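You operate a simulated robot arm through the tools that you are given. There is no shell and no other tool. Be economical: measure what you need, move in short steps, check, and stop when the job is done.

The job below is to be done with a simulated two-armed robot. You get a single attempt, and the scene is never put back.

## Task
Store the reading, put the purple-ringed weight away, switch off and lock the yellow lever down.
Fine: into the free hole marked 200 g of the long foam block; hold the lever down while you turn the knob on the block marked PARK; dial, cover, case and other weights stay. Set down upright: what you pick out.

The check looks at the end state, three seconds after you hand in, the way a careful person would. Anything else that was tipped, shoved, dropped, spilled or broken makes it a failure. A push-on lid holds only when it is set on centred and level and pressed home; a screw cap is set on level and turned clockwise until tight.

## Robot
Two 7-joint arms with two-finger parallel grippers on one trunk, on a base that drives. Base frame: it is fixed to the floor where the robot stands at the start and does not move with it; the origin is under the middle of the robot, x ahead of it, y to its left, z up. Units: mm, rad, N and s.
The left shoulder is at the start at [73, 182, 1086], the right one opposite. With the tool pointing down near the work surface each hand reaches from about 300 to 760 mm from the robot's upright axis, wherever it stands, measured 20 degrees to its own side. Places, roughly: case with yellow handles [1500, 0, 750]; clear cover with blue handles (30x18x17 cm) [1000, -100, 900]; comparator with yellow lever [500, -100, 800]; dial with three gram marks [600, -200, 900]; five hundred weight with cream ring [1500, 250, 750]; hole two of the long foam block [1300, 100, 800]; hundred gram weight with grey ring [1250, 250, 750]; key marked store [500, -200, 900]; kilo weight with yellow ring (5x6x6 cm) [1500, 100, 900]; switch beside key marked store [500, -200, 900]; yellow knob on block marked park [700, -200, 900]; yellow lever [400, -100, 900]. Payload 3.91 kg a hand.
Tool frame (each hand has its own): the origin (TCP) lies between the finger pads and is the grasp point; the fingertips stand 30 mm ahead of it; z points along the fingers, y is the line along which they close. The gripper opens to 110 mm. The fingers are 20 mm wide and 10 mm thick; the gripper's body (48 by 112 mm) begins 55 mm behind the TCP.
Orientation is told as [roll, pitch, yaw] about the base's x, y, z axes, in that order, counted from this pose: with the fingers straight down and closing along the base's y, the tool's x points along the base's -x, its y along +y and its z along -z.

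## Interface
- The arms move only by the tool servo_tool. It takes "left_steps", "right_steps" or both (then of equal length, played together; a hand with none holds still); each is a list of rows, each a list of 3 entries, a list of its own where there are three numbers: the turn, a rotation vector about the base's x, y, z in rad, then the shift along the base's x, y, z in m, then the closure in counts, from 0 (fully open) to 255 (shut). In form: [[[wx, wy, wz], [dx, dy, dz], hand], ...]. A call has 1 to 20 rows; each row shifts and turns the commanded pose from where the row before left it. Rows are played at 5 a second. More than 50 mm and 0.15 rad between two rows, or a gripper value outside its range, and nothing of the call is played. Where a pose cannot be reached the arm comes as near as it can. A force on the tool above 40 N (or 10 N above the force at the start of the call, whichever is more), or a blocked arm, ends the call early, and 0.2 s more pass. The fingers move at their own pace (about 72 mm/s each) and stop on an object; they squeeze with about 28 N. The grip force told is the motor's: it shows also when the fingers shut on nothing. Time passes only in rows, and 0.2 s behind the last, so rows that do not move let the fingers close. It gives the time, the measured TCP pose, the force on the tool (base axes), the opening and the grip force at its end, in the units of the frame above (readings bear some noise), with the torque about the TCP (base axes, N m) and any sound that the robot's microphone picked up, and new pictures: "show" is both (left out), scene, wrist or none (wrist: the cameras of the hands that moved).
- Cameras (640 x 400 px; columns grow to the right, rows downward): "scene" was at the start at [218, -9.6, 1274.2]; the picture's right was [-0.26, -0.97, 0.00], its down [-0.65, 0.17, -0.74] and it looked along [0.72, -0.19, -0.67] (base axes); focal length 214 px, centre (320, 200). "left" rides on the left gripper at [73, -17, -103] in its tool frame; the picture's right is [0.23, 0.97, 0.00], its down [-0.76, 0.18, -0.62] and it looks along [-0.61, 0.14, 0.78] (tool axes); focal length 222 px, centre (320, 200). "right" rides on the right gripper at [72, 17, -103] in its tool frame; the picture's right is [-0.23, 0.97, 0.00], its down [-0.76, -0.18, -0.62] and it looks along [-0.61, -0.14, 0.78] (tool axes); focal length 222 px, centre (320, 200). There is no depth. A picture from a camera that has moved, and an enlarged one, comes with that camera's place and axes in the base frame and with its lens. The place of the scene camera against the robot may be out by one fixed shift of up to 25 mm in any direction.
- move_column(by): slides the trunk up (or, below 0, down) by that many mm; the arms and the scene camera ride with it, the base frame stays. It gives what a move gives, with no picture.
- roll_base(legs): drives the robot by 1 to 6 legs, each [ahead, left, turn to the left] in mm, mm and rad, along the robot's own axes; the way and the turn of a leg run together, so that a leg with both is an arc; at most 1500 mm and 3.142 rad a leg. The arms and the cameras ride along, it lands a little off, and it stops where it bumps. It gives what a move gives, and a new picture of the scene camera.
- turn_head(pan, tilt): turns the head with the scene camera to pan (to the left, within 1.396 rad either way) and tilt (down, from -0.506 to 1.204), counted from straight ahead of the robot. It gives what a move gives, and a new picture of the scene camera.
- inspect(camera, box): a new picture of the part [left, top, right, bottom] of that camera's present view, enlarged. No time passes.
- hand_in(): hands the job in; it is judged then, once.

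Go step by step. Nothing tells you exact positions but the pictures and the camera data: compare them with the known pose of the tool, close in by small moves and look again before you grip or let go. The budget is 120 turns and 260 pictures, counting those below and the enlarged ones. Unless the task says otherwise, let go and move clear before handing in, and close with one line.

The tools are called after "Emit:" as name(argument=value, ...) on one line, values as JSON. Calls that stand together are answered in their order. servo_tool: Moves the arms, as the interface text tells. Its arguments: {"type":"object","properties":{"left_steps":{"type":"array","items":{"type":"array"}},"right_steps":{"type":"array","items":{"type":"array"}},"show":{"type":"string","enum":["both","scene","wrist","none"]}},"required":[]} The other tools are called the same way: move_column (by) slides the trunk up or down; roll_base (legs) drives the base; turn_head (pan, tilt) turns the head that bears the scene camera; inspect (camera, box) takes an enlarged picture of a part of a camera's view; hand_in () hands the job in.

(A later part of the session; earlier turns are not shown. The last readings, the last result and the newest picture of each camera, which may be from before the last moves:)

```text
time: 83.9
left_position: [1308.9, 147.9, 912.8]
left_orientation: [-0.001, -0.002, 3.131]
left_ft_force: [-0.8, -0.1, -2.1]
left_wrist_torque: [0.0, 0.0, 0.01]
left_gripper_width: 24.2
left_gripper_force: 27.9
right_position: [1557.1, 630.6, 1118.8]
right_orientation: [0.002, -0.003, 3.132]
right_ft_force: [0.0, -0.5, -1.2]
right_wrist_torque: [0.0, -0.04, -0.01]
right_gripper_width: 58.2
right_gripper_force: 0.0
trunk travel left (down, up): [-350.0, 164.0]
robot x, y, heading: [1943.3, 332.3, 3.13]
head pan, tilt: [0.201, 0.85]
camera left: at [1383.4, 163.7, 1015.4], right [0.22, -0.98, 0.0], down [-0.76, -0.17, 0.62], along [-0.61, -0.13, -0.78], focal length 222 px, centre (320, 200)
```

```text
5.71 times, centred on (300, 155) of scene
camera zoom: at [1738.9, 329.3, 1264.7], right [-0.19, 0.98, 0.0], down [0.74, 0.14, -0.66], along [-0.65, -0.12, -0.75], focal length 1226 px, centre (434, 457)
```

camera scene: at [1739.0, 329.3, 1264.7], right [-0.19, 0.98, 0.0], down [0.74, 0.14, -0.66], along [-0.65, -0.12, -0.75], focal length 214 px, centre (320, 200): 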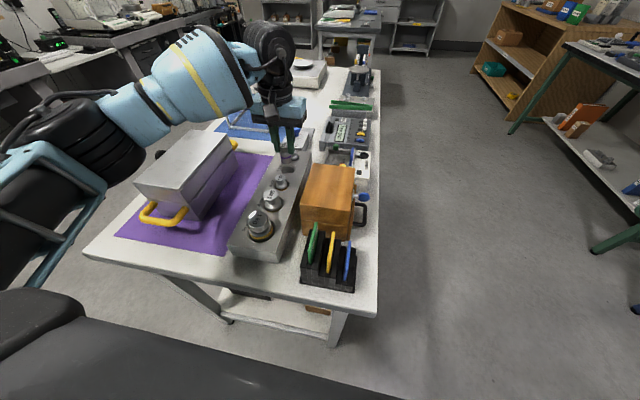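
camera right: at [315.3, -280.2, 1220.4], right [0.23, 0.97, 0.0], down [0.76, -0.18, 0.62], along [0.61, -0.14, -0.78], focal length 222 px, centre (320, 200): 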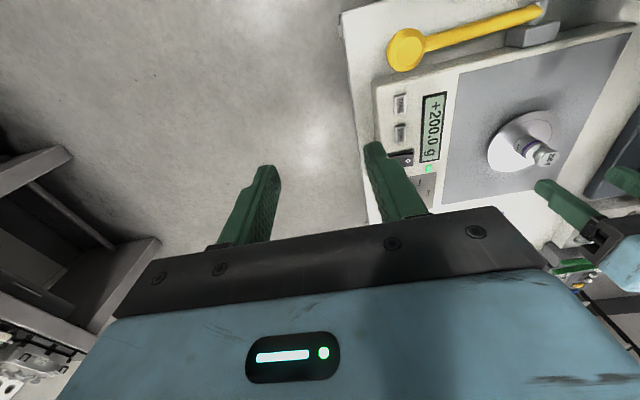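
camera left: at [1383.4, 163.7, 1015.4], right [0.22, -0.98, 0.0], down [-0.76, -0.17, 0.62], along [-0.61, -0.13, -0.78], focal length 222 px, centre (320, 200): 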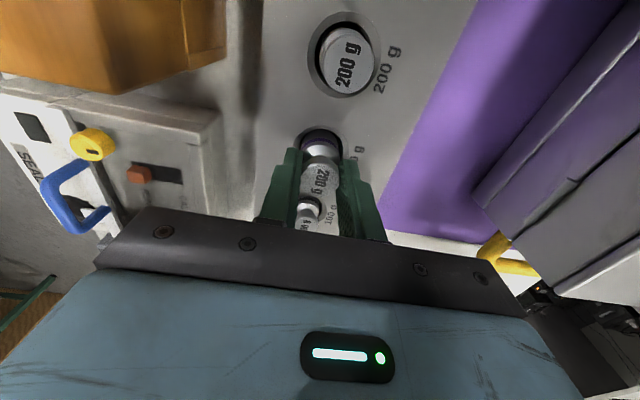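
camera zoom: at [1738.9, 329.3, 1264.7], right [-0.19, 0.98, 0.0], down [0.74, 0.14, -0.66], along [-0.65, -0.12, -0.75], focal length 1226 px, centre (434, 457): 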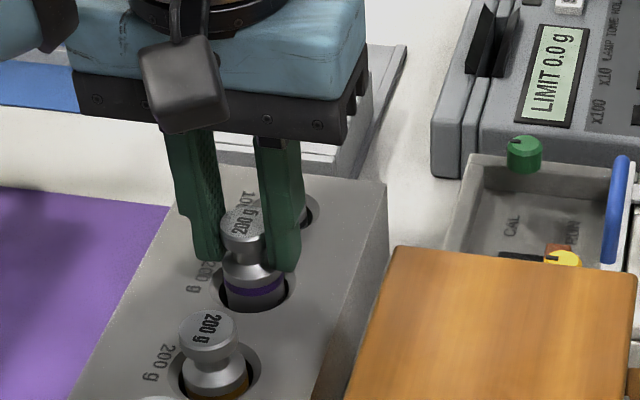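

About 10 mm remain compared with its neighbour. I go on in 2 mm rows.

Emit:
servo_tool(left_steps=[[[0, 0, 0], [0, 0, -0.003], 255], [[0, 0, 0], [0, 0, -0.002], 255], [[0, 0, 0], [0, 0, -0.002], 255], [[0, 0, 0], [0, 0, -0.002], 255], [[0, 0, 0], [0, 0, 0], 255]], show="wrist")

Emit:
inspect(camera="scene", box=[260, 120, 340, 190])

```text
time: 85.1
left_position: [1309.6, 147.1, 904.8]
left_orientation: [0.001, -0.003, 3.133]
left_ft_force: [1.0, -0.2, -2.1]
left_wrist_torque: [0.01, 0.0, 0.01]
left_gripper_width: 24.1
left_gripper_force: 27.8
right_position: [1557.1, 630.3, 1117.4]
right_orientation: [-0.001, -0.001, 3.13]
right_ft_force: [0.3, -0.3, -0.9]
right_wrist_torque: [-0.03, 0.01, -0.01]
right_gripper_width: 58.3
right_gripper_force: 0.1
trunk travel left (down, up): [-350.0, 164.0]
robot x, y, heading: [1944.5, 330.9, 3.132]
head pan, tilt: [0.201, 0.85]
camera left: at [1383.3, 163.4, 1006.7], right [0.22, -0.98, 0.0], down [-0.76, -0.17, 0.62], along [-0.61, -0.13, -0.78], focal length 222 px, centre (320, 200)
```

left: 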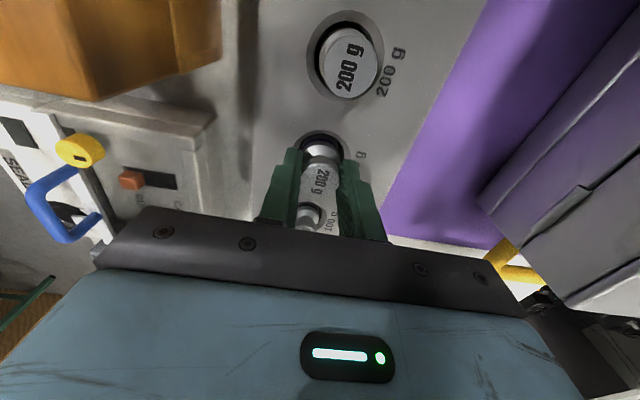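

```text
5.71 times, centred on (300, 155) of scene
camera zoom: at [1738.9, 329.3, 1264.7], right [-0.19, 0.98, 0.0], down [0.74, 0.14, -0.66], along [-0.65, -0.12, -0.75], focal length 1226 px, centre (434, 457)
```

zoom: 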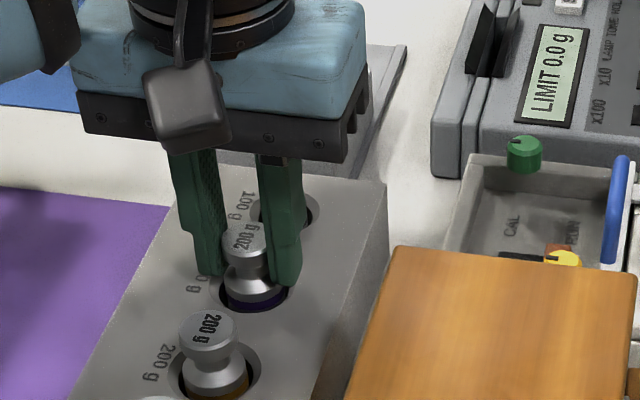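

Only 2–3 mm remain. I continue in 1 mm rows.

Emit:
servo_tool(left_steps=[[[0, 0, 0], [0, 0, -0.001], 255], [[0, 0, 0], [0, 0, -0.001], 255], [[0, 0, 0], [0, 0, -0.001], 255], [[0, 0, 0], [0, 0, 0], 255]], show="none")

Emit:
inspect(camera="scene", box=[260, 120, 340, 190])

```text
time: 86.1
left_position: [1310.5, 148.4, 901.7]
left_orientation: [-0.003, -0.003, 3.133]
left_ft_force: [-1.7, -0.5, 3.1]
left_wrist_torque: [-0.04, 0.0, -0.03]
left_gripper_width: 24.1
left_gripper_force: 28.1
right_position: [1557.3, 632.3, 1117.8]
right_orientation: [0.0, -0.001, 3.13]
right_ft_force: [0.5, -0.5, 0.2]
right_wrist_torque: [0.02, -0.01, 0.07]
right_gripper_width: 58.3
right_gripper_force: 0.1
trunk travel left (down, up): [-350.0, 164.0]
robot x, y, heading: [1940.5, 326.8, 3.127]
head pan, tilt: [0.201, 0.85]
```

```text
5.71 times, centred on (300, 155) of scene
camera zoom: at [1739.3, 329.3, 1264.8], right [-0.19, 0.98, 0.0], down [0.74, 0.14, -0.66], along [-0.65, -0.12, -0.75], focal length 1226 px, centre (434, 457)
```

zoom: 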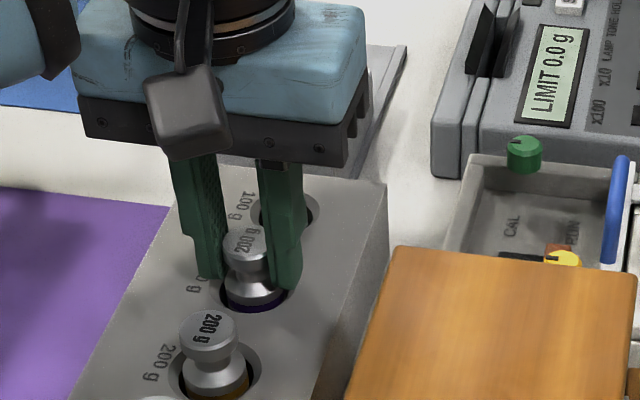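

The force turned to +3 N, so the weight rests on the bottom. I open the fingers a little and rise straight up.

Emit:
servo_tool(left_steps=[[[0, 0, 0], [0, 0, 0], 170], [[0, 0, 0], [0, 0, 0], 150], [[0, 0, 0], [0, 0, 0.005], 150], [[0, 0, 0], [0, 0, 0.02], 150], [[0, 0, 0], [0, 0, 0.04], 150], [[0, 0, 0], [0, 0, 0.04], 150], [[0, 0, 0], [0, 0, 0.04], 150], [[0, 0, 0], [0, 0, 0], 150]])

Emit:
inspect(camera="left", box=[220, 60, 440, 200])

Emit:
inspect(camera="scene", box=[240, 120, 340, 220])

```text
time: 87.9
left_position: [1309.7, 146.0, 1046.5]
left_orientation: [-0.003, -0.001, 3.13]
left_ft_force: [0.4, -0.3, -0.3]
left_wrist_torque: [0.01, -0.01, -0.01]
left_gripper_width: 45.4
left_gripper_force: 0.1
right_position: [1556.3, 629.2, 1116.6]
right_orientation: [-0.002, -0.002, 3.131]
right_ft_force: [0.0, -0.2, 0.4]
right_wrist_torque: [0.02, 0.03, -0.01]
right_gripper_width: 58.4
right_gripper_force: 0.0
trunk travel left (down, up): [-350.0, 164.0]
robot x, y, heading: [1943.4, 331.0, 3.13]
head pan, tilt: [0.201, 0.85]
camera scene: at [1738.8, 329.0, 1264.6], right [-0.19, 0.98, 0.0], down [0.74, 0.14, -0.66], along [-0.65, -0.12, -0.75], focal length 214 px, centre (320, 200)
camera left: at [1382.9, 162.3, 1149.5], right [0.22, -0.98, 0.0], down [-0.76, -0.17, 0.62], along [-0.61, -0.13, -0.78], focal length 222 px, centre (320, 200)
```

scene: 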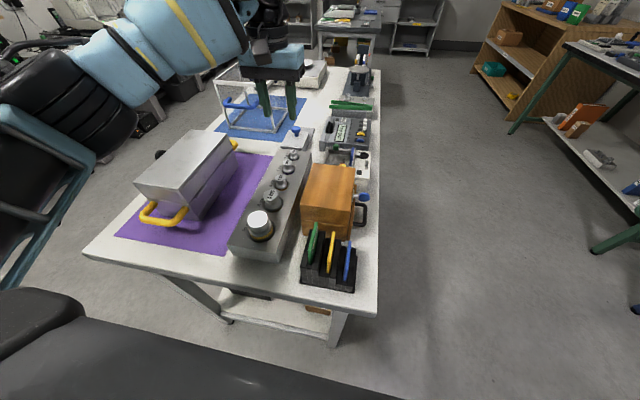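
left: 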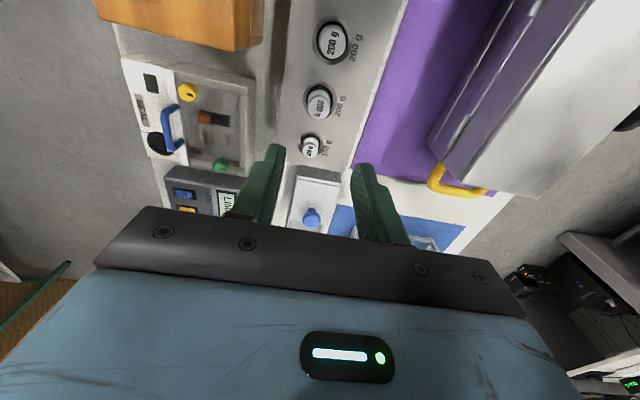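

```text
2.86 times, centred on (330, 130) of left
camera zoom: at [1382.9, 162.3, 1149.5], right [0.22, -0.98, 0.0], down [-0.76, -0.17, 0.62], along [-0.61, -0.13, -0.78], focal length 635 px, centre (291, 400)
```

zoom: 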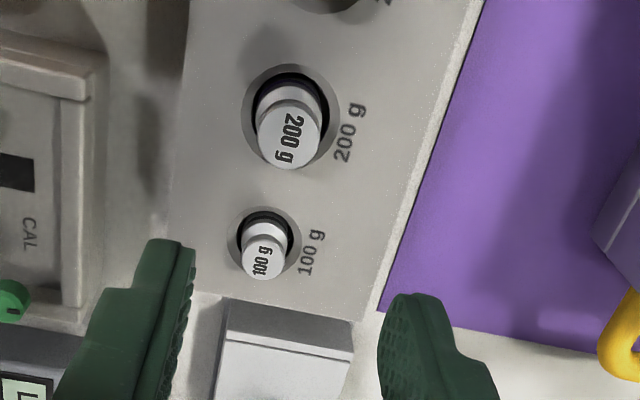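

```text
4.00 times, centred on (290, 170) of scene
camera zoom: at [1738.8, 329.0, 1264.6], right [-0.19, 0.98, 0.0], down [0.74, 0.14, -0.66], along [-0.65, -0.12, -0.75], focal length 858 px, centre (440, 320)
```

zoom: 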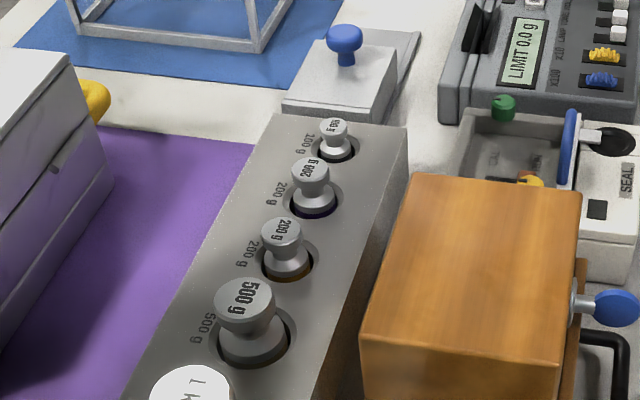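

The weight sits upright in the right hole, next to the other 200 g. I retract the left hand and drive back to the comparator, facing +y from the right side of the table.

Emit:
servo_tool(left_steps=[[[0, 0, 0], [0.03, 0, 0.035], 150], [[0, 0, 0], [0.035, 0, 0.035], 150], [[0, 0, 0], [0.045, 0, 0.02], 200], [[0, 0, 0], [0.049, 0, 0], 255], [[0, 0, 0], [0.049, 0, 0], 255], [[0, 0, 0], [0.03, 0, 0], 255], [[0, 0, 0], [0, 0, 0], 255]], show="none")

Emit:
roll_base(legs=[[-120, 0, 0], [0, 1130, 0], [0, 0, -1.561], [0, 1500, 0]])

```text
time: 89.5
left_position: [1548.6, 146.9, 1136.1]
left_orientation: [0.0, -0.001, 3.132]
left_ft_force: [0.4, 0.2, -0.1]
left_wrist_torque: [0.0, -0.02, -0.01]
left_gripper_width: 0.0
left_gripper_force: 28.4
right_position: [1556.9, 630.5, 1118.1]
right_orientation: [0.0, -0.002, 3.131]
right_ft_force: [0.0, -0.2, 0.3]
right_wrist_torque: [0.01, 0.02, -0.05]
right_gripper_width: 58.2
right_gripper_force: 0.1
trunk travel left (down, up): [-350.0, 164.0]
robot x, y, heading: [1942.8, 332.1, 3.13]
head pan, tilt: [0.201, 0.85]
```

```text
time: 117.3
left_position: [357.0, -399.8, 1136.0]
left_orientation: [0.0, -0.002, 1.564]
left_ft_force: [-0.4, 0.0, 0.0]
left_wrist_torque: [0.0, -0.01, 0.02]
left_gripper_width: 0.1
left_gripper_force: 27.9
right_position: [840.3, -407.8, 1117.5]
right_orientation: [0.0, -0.002, 1.564]
right_ft_force: [-1.2, 0.2, -0.4]
right_wrist_torque: [0.01, 0.02, 0.0]
right_gripper_width: 58.0
right_gripper_force: 0.1
trunk travel left (down, up): [-350.0, 164.0]
robot x, y, heading: [538.4, -795.1, 1.564]
head pan, tilt: [0.201, 0.85]
camera scene: at [533.2, -572.2, 1264.7], right [0.98, 0.19, 0.0], down [0.14, -0.74, -0.66], along [-0.13, 0.65, -0.75], focal length 214 px, centre (320, 200)
```

scene: 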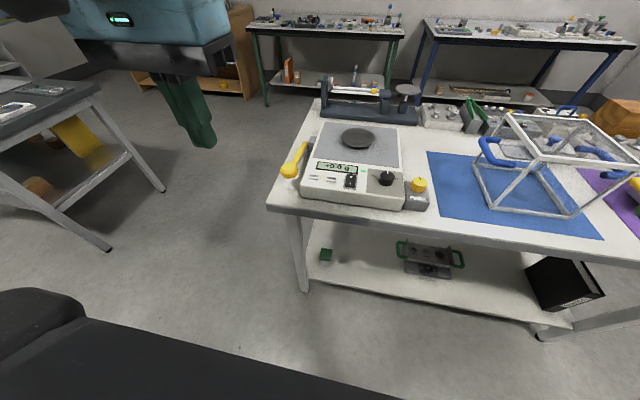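

I'm facing the comparator's control side. I drive 170 mm ahead and look at the panel.

Emit:
roll_base(legs=[[170, 10, 0]])

Emit:
turn_head(pan=0.0, tilt=0.95)

Emit:
inspect(camera="scene", box=[200, 60, 440, 240])

Emit:
inspect(camera="left", box=[0, 0, 640, 400])

Emit:
inspect(camera="right", box=[0, 0, 640, 400])

```text
time: 118.7
left_position: [347.7, -231.5, 1136.0]
left_orientation: [-0.001, -0.002, 1.566]
left_ft_force: [-0.5, 0.1, 0.1]
left_wrist_torque: [-0.02, -0.01, 0.0]
left_gripper_width: 0.0
left_gripper_force: 28.1
right_position: [831.9, -235.4, 1117.2]
right_orientation: [-0.001, 0.0, 1.564]
right_ft_force: [-0.5, 0.0, 0.4]
right_wrist_torque: [-0.02, -0.01, -0.01]
right_gripper_width: 58.2
right_gripper_force: 0.0
trunk travel left (down, up): [-350.0, 164.0]
robot x, y, heading: [531.7, -624.8, 1.568]
head pan, tilt: [0.201, 0.85]
camera scene: at [523.9, -402.8, 1264.6], right [0.98, 0.19, 0.0], down [0.15, -0.74, -0.66], along [-0.13, 0.65, -0.75], focal length 214 px, centre (320, 200)
```

scene: 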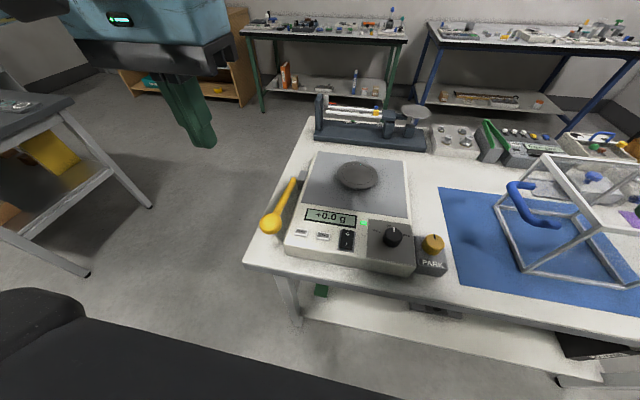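

```text
time: 119.5
left_position: [348.2, -231.3, 1135.4]
left_orientation: [-0.002, -0.002, 1.566]
left_ft_force: [-0.1, -0.7, -0.1]
left_wrist_torque: [-0.06, -0.02, -0.03]
left_gripper_width: 0.0
left_gripper_force: 27.7
right_position: [830.3, -237.1, 1117.2]
right_orientation: [0.001, -0.002, 1.565]
right_ft_force: [0.7, 0.0, -0.3]
right_wrist_torque: [0.02, 0.03, 0.0]
right_gripper_width: 58.3
right_gripper_force: 0.0
trunk travel left (down, up): [-350.0, 164.0]
robot x, y, heading: [534.9, -625.1, 1.565]
head pan, tilt: [0.0, 0.949]
camera scene: at [539.5, -407.5, 1257.2], right [1.0, 0.0, 0.0], down [0.0, -0.81, -0.58], along [0.0, 0.58, -0.81], focal length 214 px, centre (320, 200)
```

scene: 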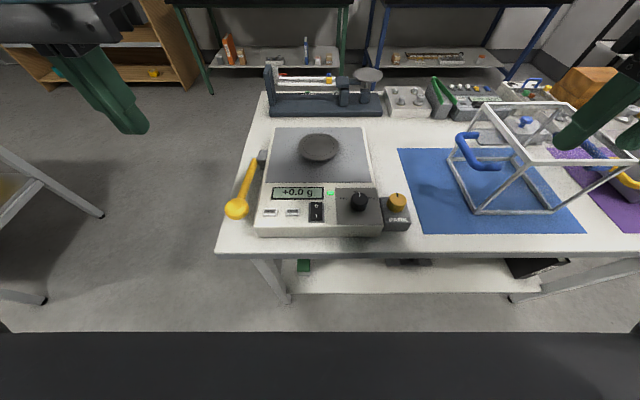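

```text
2.22 times, centred on (320, 150) of scene
camera zoom: at [539.5, -407.5, 1257.2], right [1.0, 0.0, 0.0], down [0.0, -0.81, -0.58], along [0.0, 0.58, -0.81], focal length 477 px, centre (320, 311)
```

zoom: 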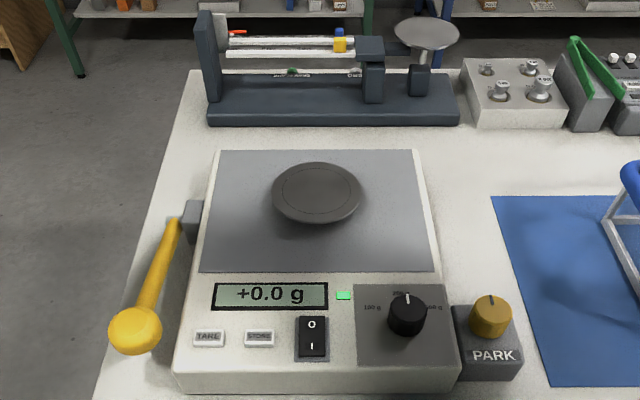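

```text
1.00 times, centred on (320, 200) of left (not enlarged: the box is as wide or as high as the picture)
camera zoom: at [365.0, -304.8, 1238.7], right [-0.98, -0.22, 0.0], down [-0.17, 0.76, 0.62], along [-0.14, 0.61, -0.78], focal length 222 px, centre (320, 200)
```

zoom: 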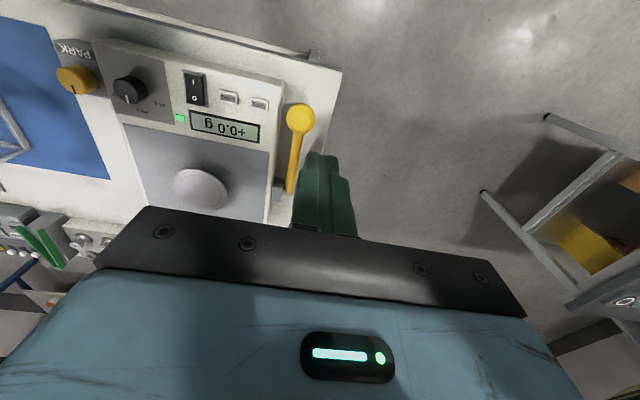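

```text
1.00 times, centred on (320, 200) of right (not enlarged: the box is as wide or as high as the picture)
camera zoom: at [813.7, -310.4, 1220.7], right [-0.97, 0.23, 0.0], down [0.18, 0.76, 0.62], along [0.14, 0.61, -0.78], focal length 222 px, centre (320, 200)
```

zoom: 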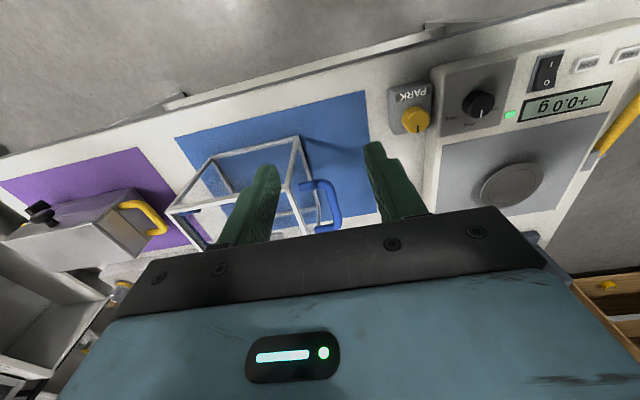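

The PARK knob is at about (697,-163, top 877) and the O side of the switch at about (528,-174). I bring the shut right hand above the O side of the switch.

Emit:
servo_tool(right_steps=[[[0, 0, 0], [-0.049, 0.005, 0], 150], [[0, 0, 0], [-0.049, 0.008, 0], 255], [[0, 0, 0], [-0.049, 0.008, 0], 255], [[0, 0, 0], [-0.045, 0.01, -0.015], 255], [[0, 0, 0], [-0.04, 0.01, -0.025], 255], [[0, 0, 0], [-0.04, 0.01, -0.025], 255], [[0, 0, 0], [-0.031, 0.01, -0.035], 255], [[0, 0, 0], [0, 0, -0.04], 255], [[0, 0, 0], [0, 0, -0.02], 255], [[0, 0, 0], [0, 0, 0], 255]])

Emit:
inspect(camera="right", box=[200, 30, 440, 200])

```text
time: 121.7
left_position: [346.9, -230.8, 1136.5]
left_orientation: [-0.002, -0.001, 1.567]
left_ft_force: [0.2, -0.1, -0.2]
left_wrist_torque: [0.01, -0.01, 0.0]
left_gripper_width: 0.0
left_gripper_force: 28.3
right_position: [654.2, -195.4, 1012.9]
right_orientation: [0.0, -0.001, 1.565]
right_ft_force: [-0.9, -1.1, -0.5]
right_wrist_torque: [-0.03, -0.03, 0.03]
right_gripper_width: 0.1
right_gripper_force: 28.3
right hand out of reach, approached as far as the arm can: row 4, 5, 6, 7
trunk travel left (down, up): [-350.0, 164.0]
robot x, y, heading: [534.8, -622.7, 1.566]
head pan, tilt: [0.0, 0.949]
camera scene: at [539.4, -407.7, 1257.2], right [1.0, -0.01, 0.0], down [0.0, -0.81, -0.58], along [0.0, 0.58, -0.81], focal length 214 px, centre (320, 200)
camera right: at [637.0, -267.9, 1115.0], right [-0.97, 0.23, 0.0], down [0.18, 0.76, 0.62], along [0.14, 0.61, -0.78], focal length 222 px, centre (320, 200)
```

scene: 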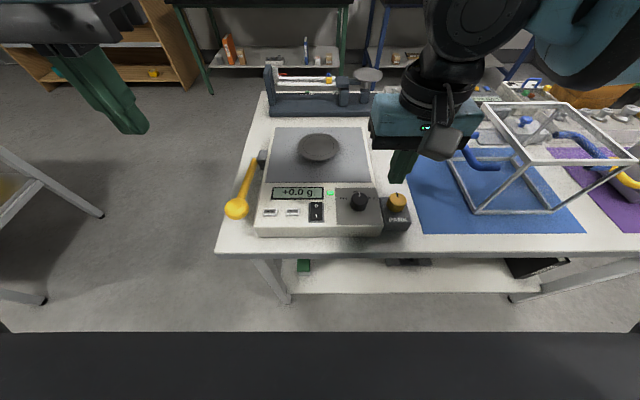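
right: 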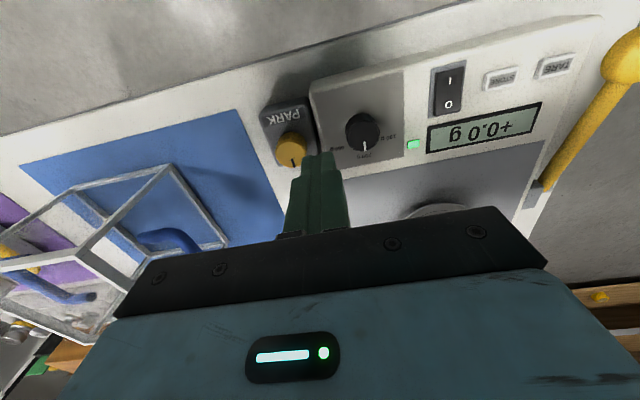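

```text
2.35 times, centred on (320, 115) of right
camera zoom: at [637.0, -267.9, 1115.0], right [-0.97, 0.23, 0.0], down [0.18, 0.76, 0.62], along [0.14, 0.61, -0.78], focal length 523 px, centre (320, 400)
```

zoom: 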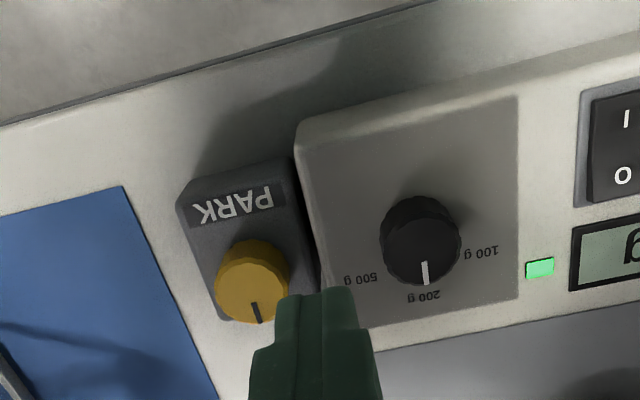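

The right arm can't come that far inward here, so I shift the base 160 mm left, which puts the switch on the right hand's side.

Emit:
roll_base(legs=[[0, 150, 0]])

Emit:
inspect(camera="right", box=[200, 30, 440, 200])

```text
time: 123.6
left_position: [196.7, -230.7, 1137.2]
left_orientation: [-0.002, -0.002, 1.565]
left_ft_force: [-0.4, -0.4, 0.0]
left_wrist_torque: [0.03, -0.02, -0.01]
left_gripper_width: 0.0
left_gripper_force: 28.4
right_position: [503.6, -193.2, 1012.5]
right_orientation: [0.001, -0.002, 1.567]
right_ft_force: [-0.2, -0.1, 0.5]
right_wrist_torque: [-0.03, -0.02, 0.01]
right_gripper_width: 0.0
right_gripper_force: 28.1
trunk travel left (down, up): [-350.0, 164.0]
robot x, y, heading: [381.5, -624.1, 1.563]
head pan, tilt: [0.0, 0.949]
camera scene: at [388.8, -406.6, 1257.2], right [1.0, -0.01, 0.0], down [0.0, -0.81, -0.58], along [0.0, 0.58, -0.81], focal length 214 px, centre (320, 200)
```

scene: 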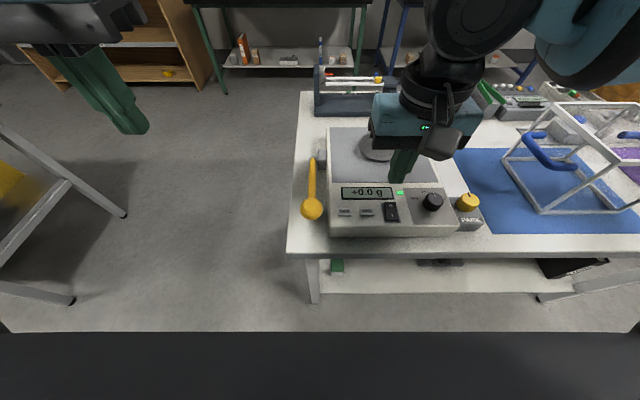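

```text
2.35 times, centred on (320, 115) of right
camera zoom: at [486.4, -266.7, 1115.3], right [-0.97, 0.23, 0.0], down [0.18, 0.76, 0.62], along [0.14, 0.61, -0.78], focal length 523 px, centre (320, 400)
```

zoom: 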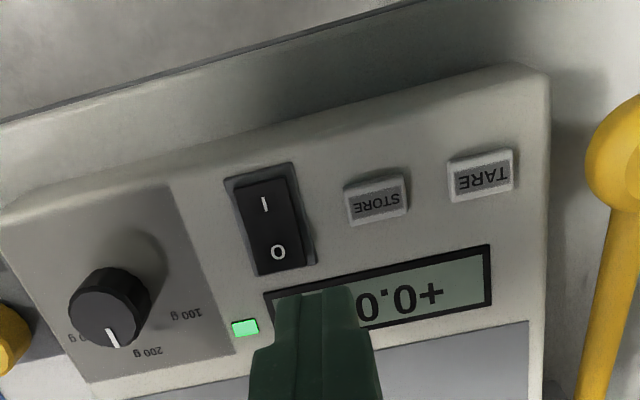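

O is at (527,-175). I move over it and descend to just above.

Emit:
servo_tool(right_steps=[[[0, 0, 0], [0.0234, 0.0205, -0.02], 255], [[0, 0, 0], [0, 0, -0.04], 255], [[0, 0, 0], [0, 0, -0.025], 255], [[0, 0, 0], [0, 0, 0], 255]], show="wrist")

Emit:
inspect(camera="right", box=[220, 60, 420, 200])

```text
time: 124.6
left_position: [196.8, -231.5, 1136.6]
left_orientation: [-0.002, -0.001, 1.565]
left_ft_force: [1.1, 0.6, 0.9]
left_wrist_torque: [0.02, -0.03, -0.02]
left_gripper_width: 0.0
left_gripper_force: 28.3
right_position: [526.3, -172.6, 927.0]
right_orientation: [0.0, -0.001, 1.566]
right_ft_force: [0.5, -0.3, -0.5]
right_wrist_torque: [0.0, -0.01, -0.03]
right_gripper_width: 0.1
right_gripper_force: 28.6
trunk travel left (down, up): [-350.0, 164.0]
robot x, y, heading: [383.8, -625.7, 1.566]
head pan, tilt: [0.0, 0.949]
camera right: at [509.7, -246.0, 1030.0], right [-0.97, 0.23, 0.0], down [0.18, 0.76, 0.62], along [0.14, 0.61, -0.78], focal length 222 px, centre (320, 200)
```

right: 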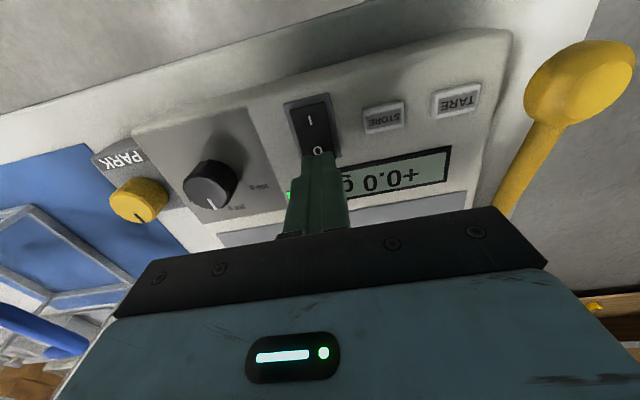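

```text
2.86 times, centred on (320, 130) of right
camera zoom: at [509.7, -246.0, 1030.0], right [-0.97, 0.23, 0.0], down [0.18, 0.76, 0.62], along [0.14, 0.61, -0.78], focal length 635 px, centre (320, 400)
```

zoom: 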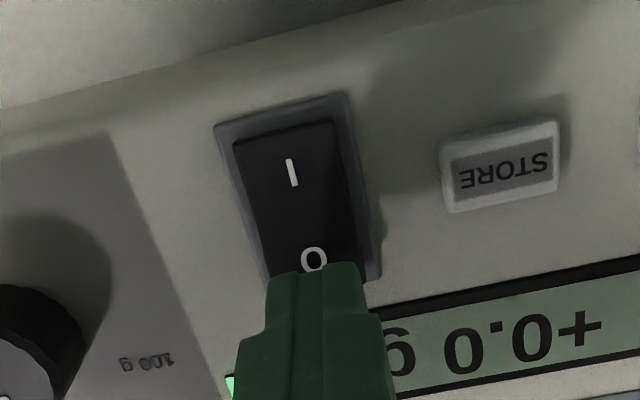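

The tips are over the O half. I press down in small rows.

Emit:
servo_tool(right_steps=[[[0, 0, 0], [0, 0, -0.006], 255], [[0, 0, 0], [0, 0, -0.004], 255], [[0, 0, 0], [0, 0, -0.003], 255], [[0, 0, 0], [0, 0, -0.003], 255], [[0, 0, 0], [0, 0, -0.002], 255], [[0, 0, 0], [0, 0, 0], 255]], show="wrist")

```text
time: 126.0
left_position: [196.7, -230.5, 1135.6]
left_orientation: [-0.001, -0.003, 1.563]
left_ft_force: [-0.8, 0.6, 0.6]
left_wrist_torque: [0.0, -0.01, 0.01]
left_gripper_width: 0.1
left_gripper_force: 27.6
right_position: [526.9, -172.3, 913.9]
right_orientation: [0.002, -0.013, 1.567]
right_ft_force: [1.2, -1.7, 13.8]
right_wrist_torque: [-0.24, -0.05, 0.02]
right_gripper_width: 0.0
right_gripper_force: 28.1
trunk travel left (down, up): [-350.0, 164.0]
robot x, y, heading: [385.3, -621.9, 1.567]
head pan, tilt: [0.0, 0.949]
stopped in row 6 (right hand): the force on the tool passed its limit at 42 N (the readings are from after the stop); the commanded pose is now the measured one
camera right: at [509.8, -245.7, 1015.9], right [-0.97, 0.23, 0.01], down [0.18, 0.75, 0.63], along [0.14, 0.62, -0.78], focal length 222 px, centre (320, 200)
```

right: 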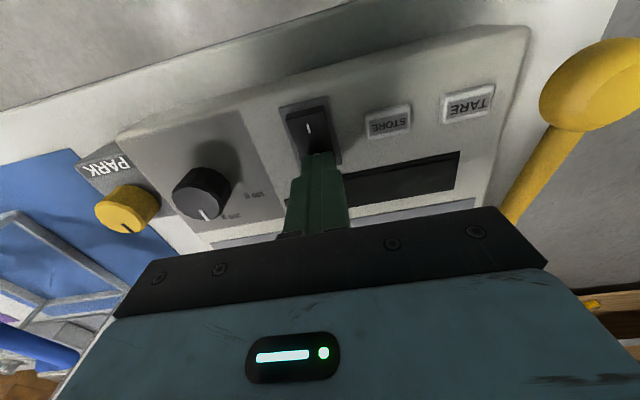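

The display went dark, so it is switched off. I rise and drive back right, so the left hand faces the lever and the right hand the knob.

Emit:
servo_tool(right_steps=[[[0, 0, 0], [0, 0, 0.03], 255], [[0, 0, 0], [0, 0, 0.04], 255], [[0, 0, 0], [0, 0, 0.04], 255], [[0, 0, 0], [0, 0, 0], 255]], show="none")

Emit:
roll_base(legs=[[0, -155, 0]])

Emit:
inspect(camera="left", box=[180, 40, 420, 220])

Emit:
inspect(camera="right", box=[200, 30, 440, 200])

Emit:
inspect(camera="scene", box=[210, 130, 430, 260])

```text
time: 127.0
left_position: [197.0, -229.2, 1135.9]
left_orientation: [0.0, -0.002, 1.565]
left_ft_force: [0.7, 0.0, 0.4]
left_wrist_torque: [0.03, 0.01, -0.01]
left_gripper_width: 0.0
left_gripper_force: 28.1
right_position: [527.1, -171.0, 1023.3]
right_orientation: [0.003, -0.009, 1.567]
right_ft_force: [0.7, -0.8, -0.7]
right_wrist_torque: [0.04, 0.0, -0.01]
right_gripper_width: 0.0
right_gripper_force: 27.4
trunk travel left (down, up): [-350.0, 164.0]
robot x, y, heading: [384.8, -624.8, 1.565]
head pan, tilt: [0.0, 0.949]
```

```text
time: 129.0
left_position: [353.8, -231.0, 1136.4]
left_orientation: [0.001, -0.002, 1.565]
left_ft_force: [-0.8, -0.2, -0.2]
left_wrist_torque: [0.02, 0.02, 0.0]
left_gripper_width: 0.2
left_gripper_force: 28.3
right_position: [683.2, -172.4, 1022.5]
right_orientation: [0.003, -0.009, 1.562]
right_ft_force: [-0.6, 0.4, -0.1]
right_wrist_torque: [0.01, 0.0, -0.01]
right_gripper_width: 0.0
right_gripper_force: 28.1
trunk travel left (down, up): [-350.0, 164.0]
robot x, y, heading: [537.0, -623.1, 1.566]
head pan, tilt: [0.0, 0.949]
camera scene: at [545.6, -407.6, 1257.2], right [1.0, -0.01, 0.0], down [-0.01, -0.81, -0.58], along [0.0, 0.58, -0.81], focal length 214 px, centre (320, 200)
```

scene: 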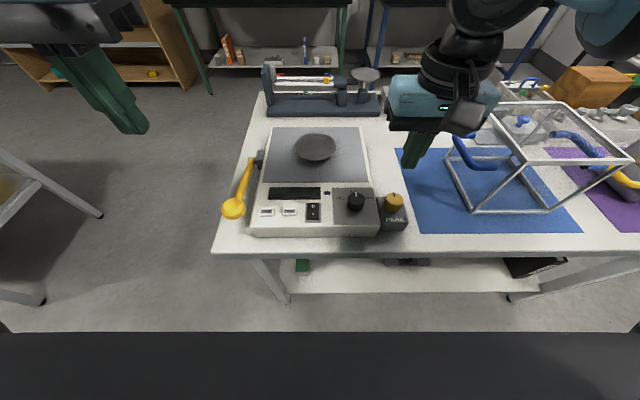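

```text
2.22 times, centred on (300, 130) of left
camera zoom: at [371.4, -304.5, 1238.7], right [-0.98, -0.22, 0.0], down [-0.17, 0.76, 0.62], along [-0.14, 0.61, -0.78], focal length 494 px, centre (364, 356)
```

zoom: 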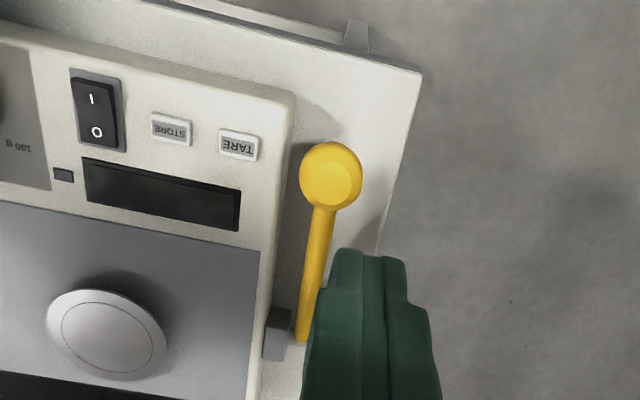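

```text
2.35 times, centred on (320, 115) of right
camera zoom: at [666.1, -246.5, 1124.8], right [-0.97, 0.23, 0.0], down [0.18, 0.75, 0.63], along [0.14, 0.61, -0.78], focal length 523 px, centre (320, 400)
```

zoom: 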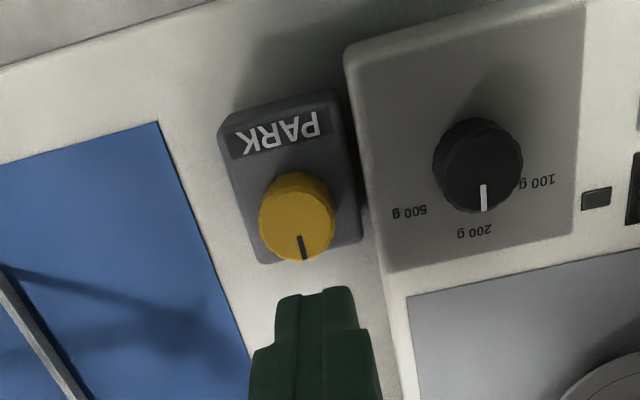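

```text
2.91 times, centred on (320, 195) of scene
camera zoom: at [545.6, -407.6, 1257.2], right [1.0, -0.01, 0.0], down [-0.01, -0.81, -0.58], along [0.0, 0.58, -0.81], focal length 624 px, centre (320, 214)
```

zoom: 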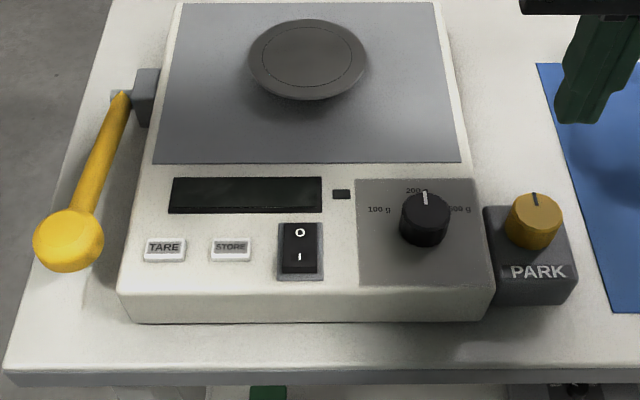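

The lever's ball is near (367,-184, centre z≈888) and the knob at about (694,-166), with its mark pointing to +y. I'll grip the knob along y to keep the fingers clear of the comparator, so I yaw the right hand by 90° while the left hand goes above the ball.

Emit:
servo_tool(left_steps=[[[0, 0, 0], [0.0013, 0.0047, -0.0176], 255], [[0, 0, 0], [0.0013, 0.0047, -0.0176], 255], [[0, 0, 0], [0.0013, 0.0047, -0.0176], 255], [[0, 0, 0], [0.0013, 0.0047, -0.0176], 255], [[0, 0, 0], [0.0013, 0.0047, -0.0176], 255], [[0, 0, 0], [0.0013, 0.0047, -0.0176], 255], [[0, 0, 0], [0.0013, 0.0047, -0.0176], 255], [[0, 0, 0], [0.0013, 0.0047, -0.0176], 255], [[0, 0, 0], [0.0013, 0.0047, -0.0176], 255], [[0, 0, 0], [0.0013, 0.0047, -0.0156], 255], [[0, 0, 0], [0, 0, 0], 255], [[0, 0, 0], [0, 0, 0], 255]], right_steps=[[[0, 0, 0.1427], [0.001, 0.0006, 0], 200], [[0, 0, 0.1427], [0.001, 0.0006, 0], 120], [[0, 0, 0.1427], [0.001, 0.0006, 0], 120], [[0, 0, 0.1427], [0.001, 0.0006, 0], 120], [[0, 0, 0.1427], [0.001, 0.0006, 0], 120], [[0, 0, 0.1427], [0.001, 0.0006, 0], 120], [[0, 0, 0.1427], [0.001, 0.0006, 0], 120], [[0, 0, 0.1427], [0.001, 0.0006, 0], 120], [[0, 0, 0.1427], [0.001, 0.0006, 0], 120], [[0, 0, 0.1427], [0.001, 0.0006, 0], 120], [[0, 0, 0.1427], [0.001, 0.0006, 0], 120], [[0, 0, 0], [0, 0, 0], 120]])

Emit:
inspect(camera="scene", box=[210, 110, 450, 260])

```text
time: 131.6
left_position: [366.4, -183.4, 962.6]
left_orientation: [-0.003, -0.003, 1.564]
left_ft_force: [-1.0, 0.3, -0.3]
left_wrist_torque: [0.01, 0.02, 0.04]
left_gripper_width: 0.0
left_gripper_force: 28.3
right_position: [695.1, -164.4, 1022.8]
right_orientation: [0.0, -0.01, 3.136]
right_ft_force: [-0.2, 0.3, -0.3]
right_wrist_torque: [-0.01, -0.01, 0.02]
right_gripper_width: 58.4
right_gripper_force: 0.1
trunk travel left (down, up): [-350.0, 164.0]
robot x, y, heading: [538.6, -623.1, 1.565]
head pan, tilt: [0.0, 0.949]
camera scene: at [545.3, -407.6, 1257.2], right [1.0, -0.01, 0.0], down [-0.01, -0.81, -0.58], along [0.0, 0.58, -0.81], focal length 214 px, centre (320, 200)
camera right: at [767.8, -183.6, 1124.7], right [-0.23, -0.97, 0.0], down [-0.75, 0.18, 0.63], along [-0.61, 0.14, -0.78], focal length 222 px, centre (320, 200)
camera left: at [384.3, -257.1, 1064.7], right [-0.98, -0.22, 0.0], down [-0.17, 0.76, 0.62], along [-0.14, 0.61, -0.78], focal length 222 px, centre (320, 200)
```

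scene: 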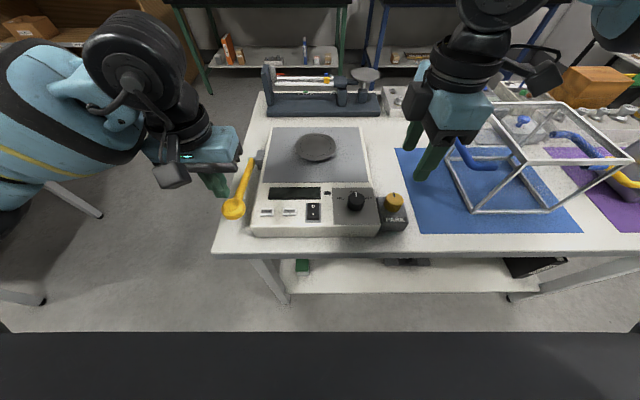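
right: 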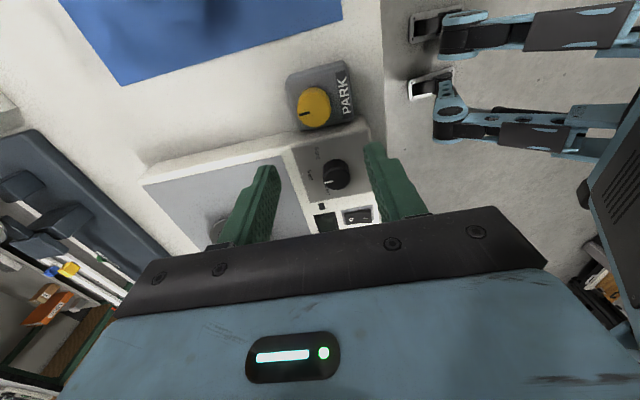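
left: 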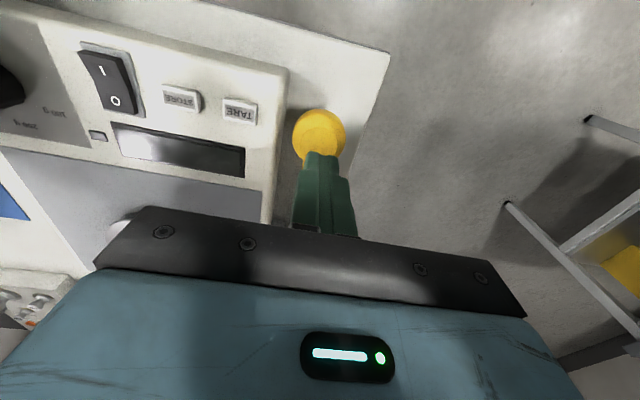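

```text
2.67 times, centred on (330, 185) of scene
camera zoom: at [545.3, -407.6, 1257.2], right [1.0, -0.01, 0.0], down [-0.01, -0.81, -0.58], along [0.0, 0.58, -0.81], focal length 572 px, centre (293, 240)
```

zoom: 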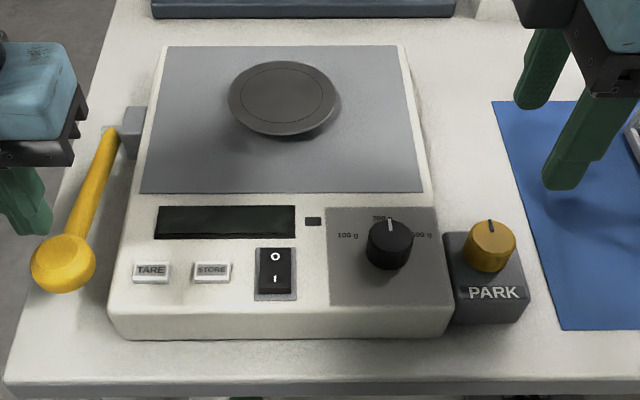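

The ball's centre is at about (368,-186). I centre the left hand on it and press down gradually to feel the spring.

Emit:
servo_tool(left_steps=[[[0, 0, 0], [0.0015, -0.0025, -0.012], 255], [[0, 0, 0], [0, 0, -0.008], 255], [[0, 0, 0], [0, 0, -0.005], 255], [[0, 0, 0], [0, 0, -0.005], 255], [[0, 0, 0], [0, 0, -0.005], 255], [[0, 0, 0], [0, 0, 0], 255]], show="wrist")

```text
time: 133.0
left_position: [369.1, -186.7, 926.2]
left_orientation: [-0.003, -0.002, 1.563]
left_ft_force: [0.3, -0.7, -0.3]
left_wrist_torque: [0.01, 0.0, 0.01]
left_gripper_width: 0.2
left_gripper_force: 28.3
right_position: [694.7, -166.2, 1022.9]
right_orientation: [0.001, -0.01, 3.135]
right_ft_force: [-0.5, -0.5, 0.6]
right_wrist_torque: [-0.03, 0.0, 0.01]
right_gripper_width: 58.2
right_gripper_force: 0.1
trunk travel left (down, up): [-350.0, 164.0]
robot x, y, heading: [537.7, -626.8, 1.565]
head pan, tilt: [0.0, 0.949]
camera left: at [385.7, -259.9, 1029.9], right [-0.98, -0.22, 0.0], down [-0.17, 0.76, 0.62], along [-0.14, 0.61, -0.78], focal length 222 px, centre (320, 200)
```

left: 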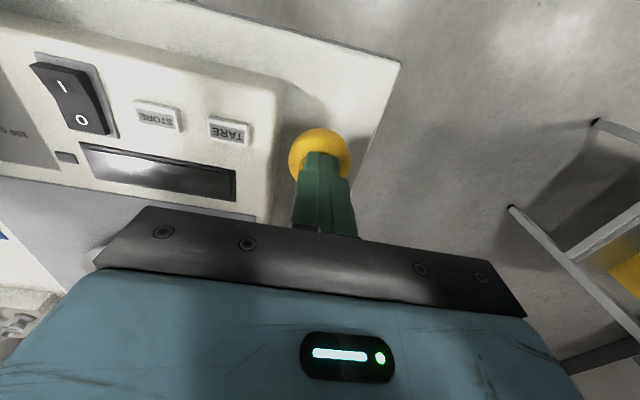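

No contact yet; the ball's centre reads (367,-181). I shift 4 mm and keep lowering.

Emit:
servo_tool(left_steps=[[[0, 0, 0], [-0.0015, 0.004, -0.003], 255], [[0, 0, 0], [0, 0, -0.004], 255], [[0, 0, 0], [0, 0, -0.004], 255], [[0, 0, 0], [0, 0, -0.004], 255], [[0, 0, 0], [0, 0, -0.004], 255], [[0, 0, 0], [0, 0, 0], 255]], show="wrist")

Emit:
inspect(camera="scene", box=[200, 130, 320, 230])

```text
time: 134.4
left_position: [365.7, -182.9, 908.5]
left_orientation: [-0.001, -0.004, 1.564]
left_ft_force: [-0.7, -3.5, 5.3]
left_wrist_torque: [-0.03, -0.01, -0.01]
left_gripper_width: 0.1
left_gripper_force: 28.1
right_position: [695.4, -166.2, 1022.5]
right_orientation: [0.002, -0.009, 3.136]
right_ft_force: [-0.4, -0.2, 0.7]
right_wrist_torque: [0.0, -0.02, 0.01]
right_gripper_width: 58.2
right_gripper_force: 0.1
trunk travel left (down, up): [-350.0, 164.0]
robot x, y, heading: [536.8, -622.6, 1.562]
head pan, tilt: [0.0, 0.949]
camera left: at [384.1, -256.2, 1010.8], right [-0.98, -0.22, 0.0], down [-0.17, 0.76, 0.63], along [-0.14, 0.61, -0.78], focal length 222 px, centre (320, 200)
```

left: 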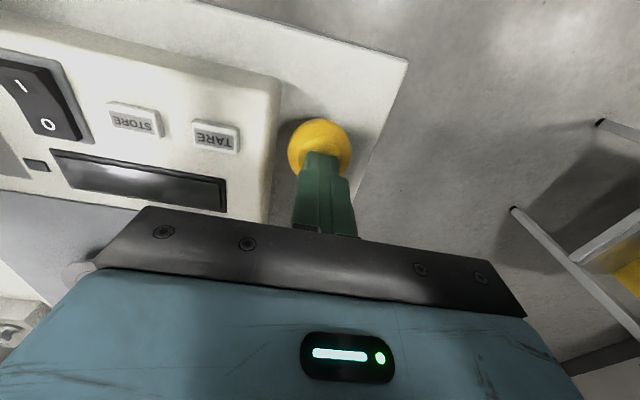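

```text
4.00 times, centred on (260, 180) of scene
camera zoom: at [545.5, -408.2, 1257.3], right [1.0, -0.01, 0.0], down [-0.01, -0.81, -0.58], along [0.0, 0.58, -0.81], focal length 858 px, centre (560, 280)
```

zoom: 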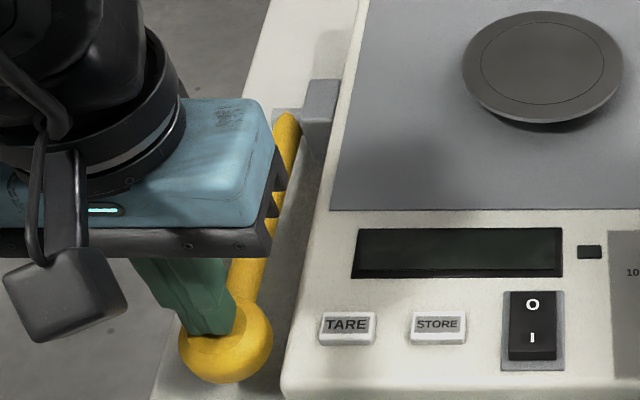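

Contact with about 5 N. I keep pressing and watch how the force builds.

Emit:
servo_tool(left_steps=[[[0, 0, 0], [0, 0, -0.004], 255], [[0, 0, 0], [0, 0, -0.004], 255], [[0, 0, 0], [0, 0, -0.004], 255], [[0, 0, 0], [0, 0, -0.004], 255], [[0, 0, 0], [0, 0, 0], 255]], show="wrist")

Emit:
inspect(camera="scene", box=[200, 130, 320, 230])

```text
time: 135.6
left_position: [365.9, -183.7, 894.5]
left_orientation: [-0.001, -0.008, 1.564]
left_ft_force: [-2.5, -3.4, 28.3]
left_wrist_torque: [0.21, 0.15, -0.35]
left_gripper_width: 0.1
left_gripper_force: 28.2
right_position: [694.5, -167.7, 1023.4]
right_orientation: [0.002, -0.008, 3.134]
right_ft_force: [-0.1, -0.6, 0.2]
right_wrist_torque: [-0.02, 0.03, 0.02]
right_gripper_width: 58.0
right_gripper_force: 0.1
trunk travel left (down, up): [-350.0, 164.0]
robot x, y, heading: [534.7, -623.2, 1.565]
head pan, tilt: [0.0, 0.949]
camera left: at [384.1, -257.5, 996.7], right [-0.98, -0.22, 0.0], down [-0.17, 0.76, 0.63], along [-0.14, 0.61, -0.78], focal length 222 px, centre (320, 200)
```

left: 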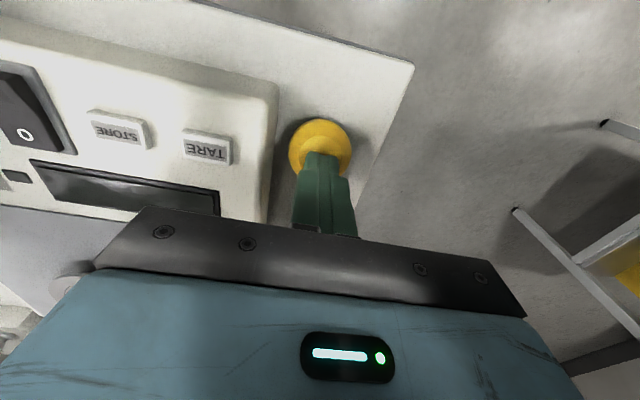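

```text
4.00 times, centred on (260, 180) of scene
camera zoom: at [545.7, -409.7, 1257.7], right [1.0, -0.01, 0.0], down [-0.01, -0.81, -0.58], along [0.0, 0.58, -0.81], focal length 858 px, centre (560, 280)
```

zoom: 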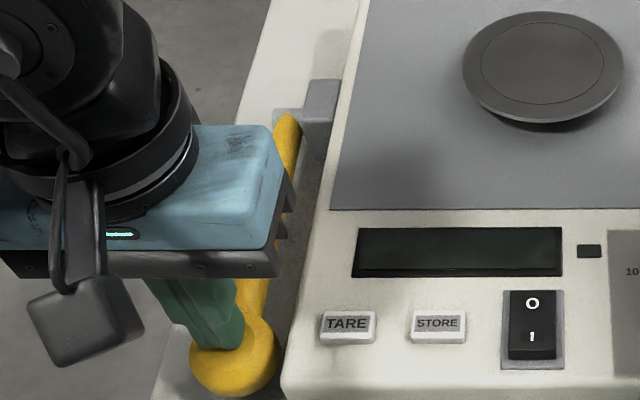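

The force is now 28 N, so either the stop or a stiff spring. I press 2 mm more to tell which.

Emit:
servo_tool(left_steps=[[[0, 0, 0], [0, 0, -0.001], 255], [[0, 0, 0], [0, 0, -0.001], 255], [[0, 0, 0], [0, 0, 0], 255]], show="none")

```text
time: 136.1
left_position: [366.9, -184.2, 895.3]
left_orientation: [-0.003, -0.009, 1.562]
left_ft_force: [-1.2, -10.3, 18.5]
left_wrist_torque: [-0.05, 0.05, 0.08]
left_gripper_width: 0.0
left_gripper_force: 28.1
right_position: [694.4, -169.0, 1023.7]
right_orientation: [0.0, -0.009, 3.135]
right_ft_force: [-0.1, -0.1, 0.0]
right_wrist_torque: [0.0, 0.02, 0.03]
right_gripper_width: 58.1
right_gripper_force: 0.1
trunk travel left (down, up): [-350.0, 164.0]
robot x, y, heading: [538.8, -624.3, 1.566]
head pan, tilt: [0.0, 0.949]
stopped in row 2 (left hand): the force on the tool passed its limit at 41 N (the readings are from after the stop); the commanded pose is now the measured one
```

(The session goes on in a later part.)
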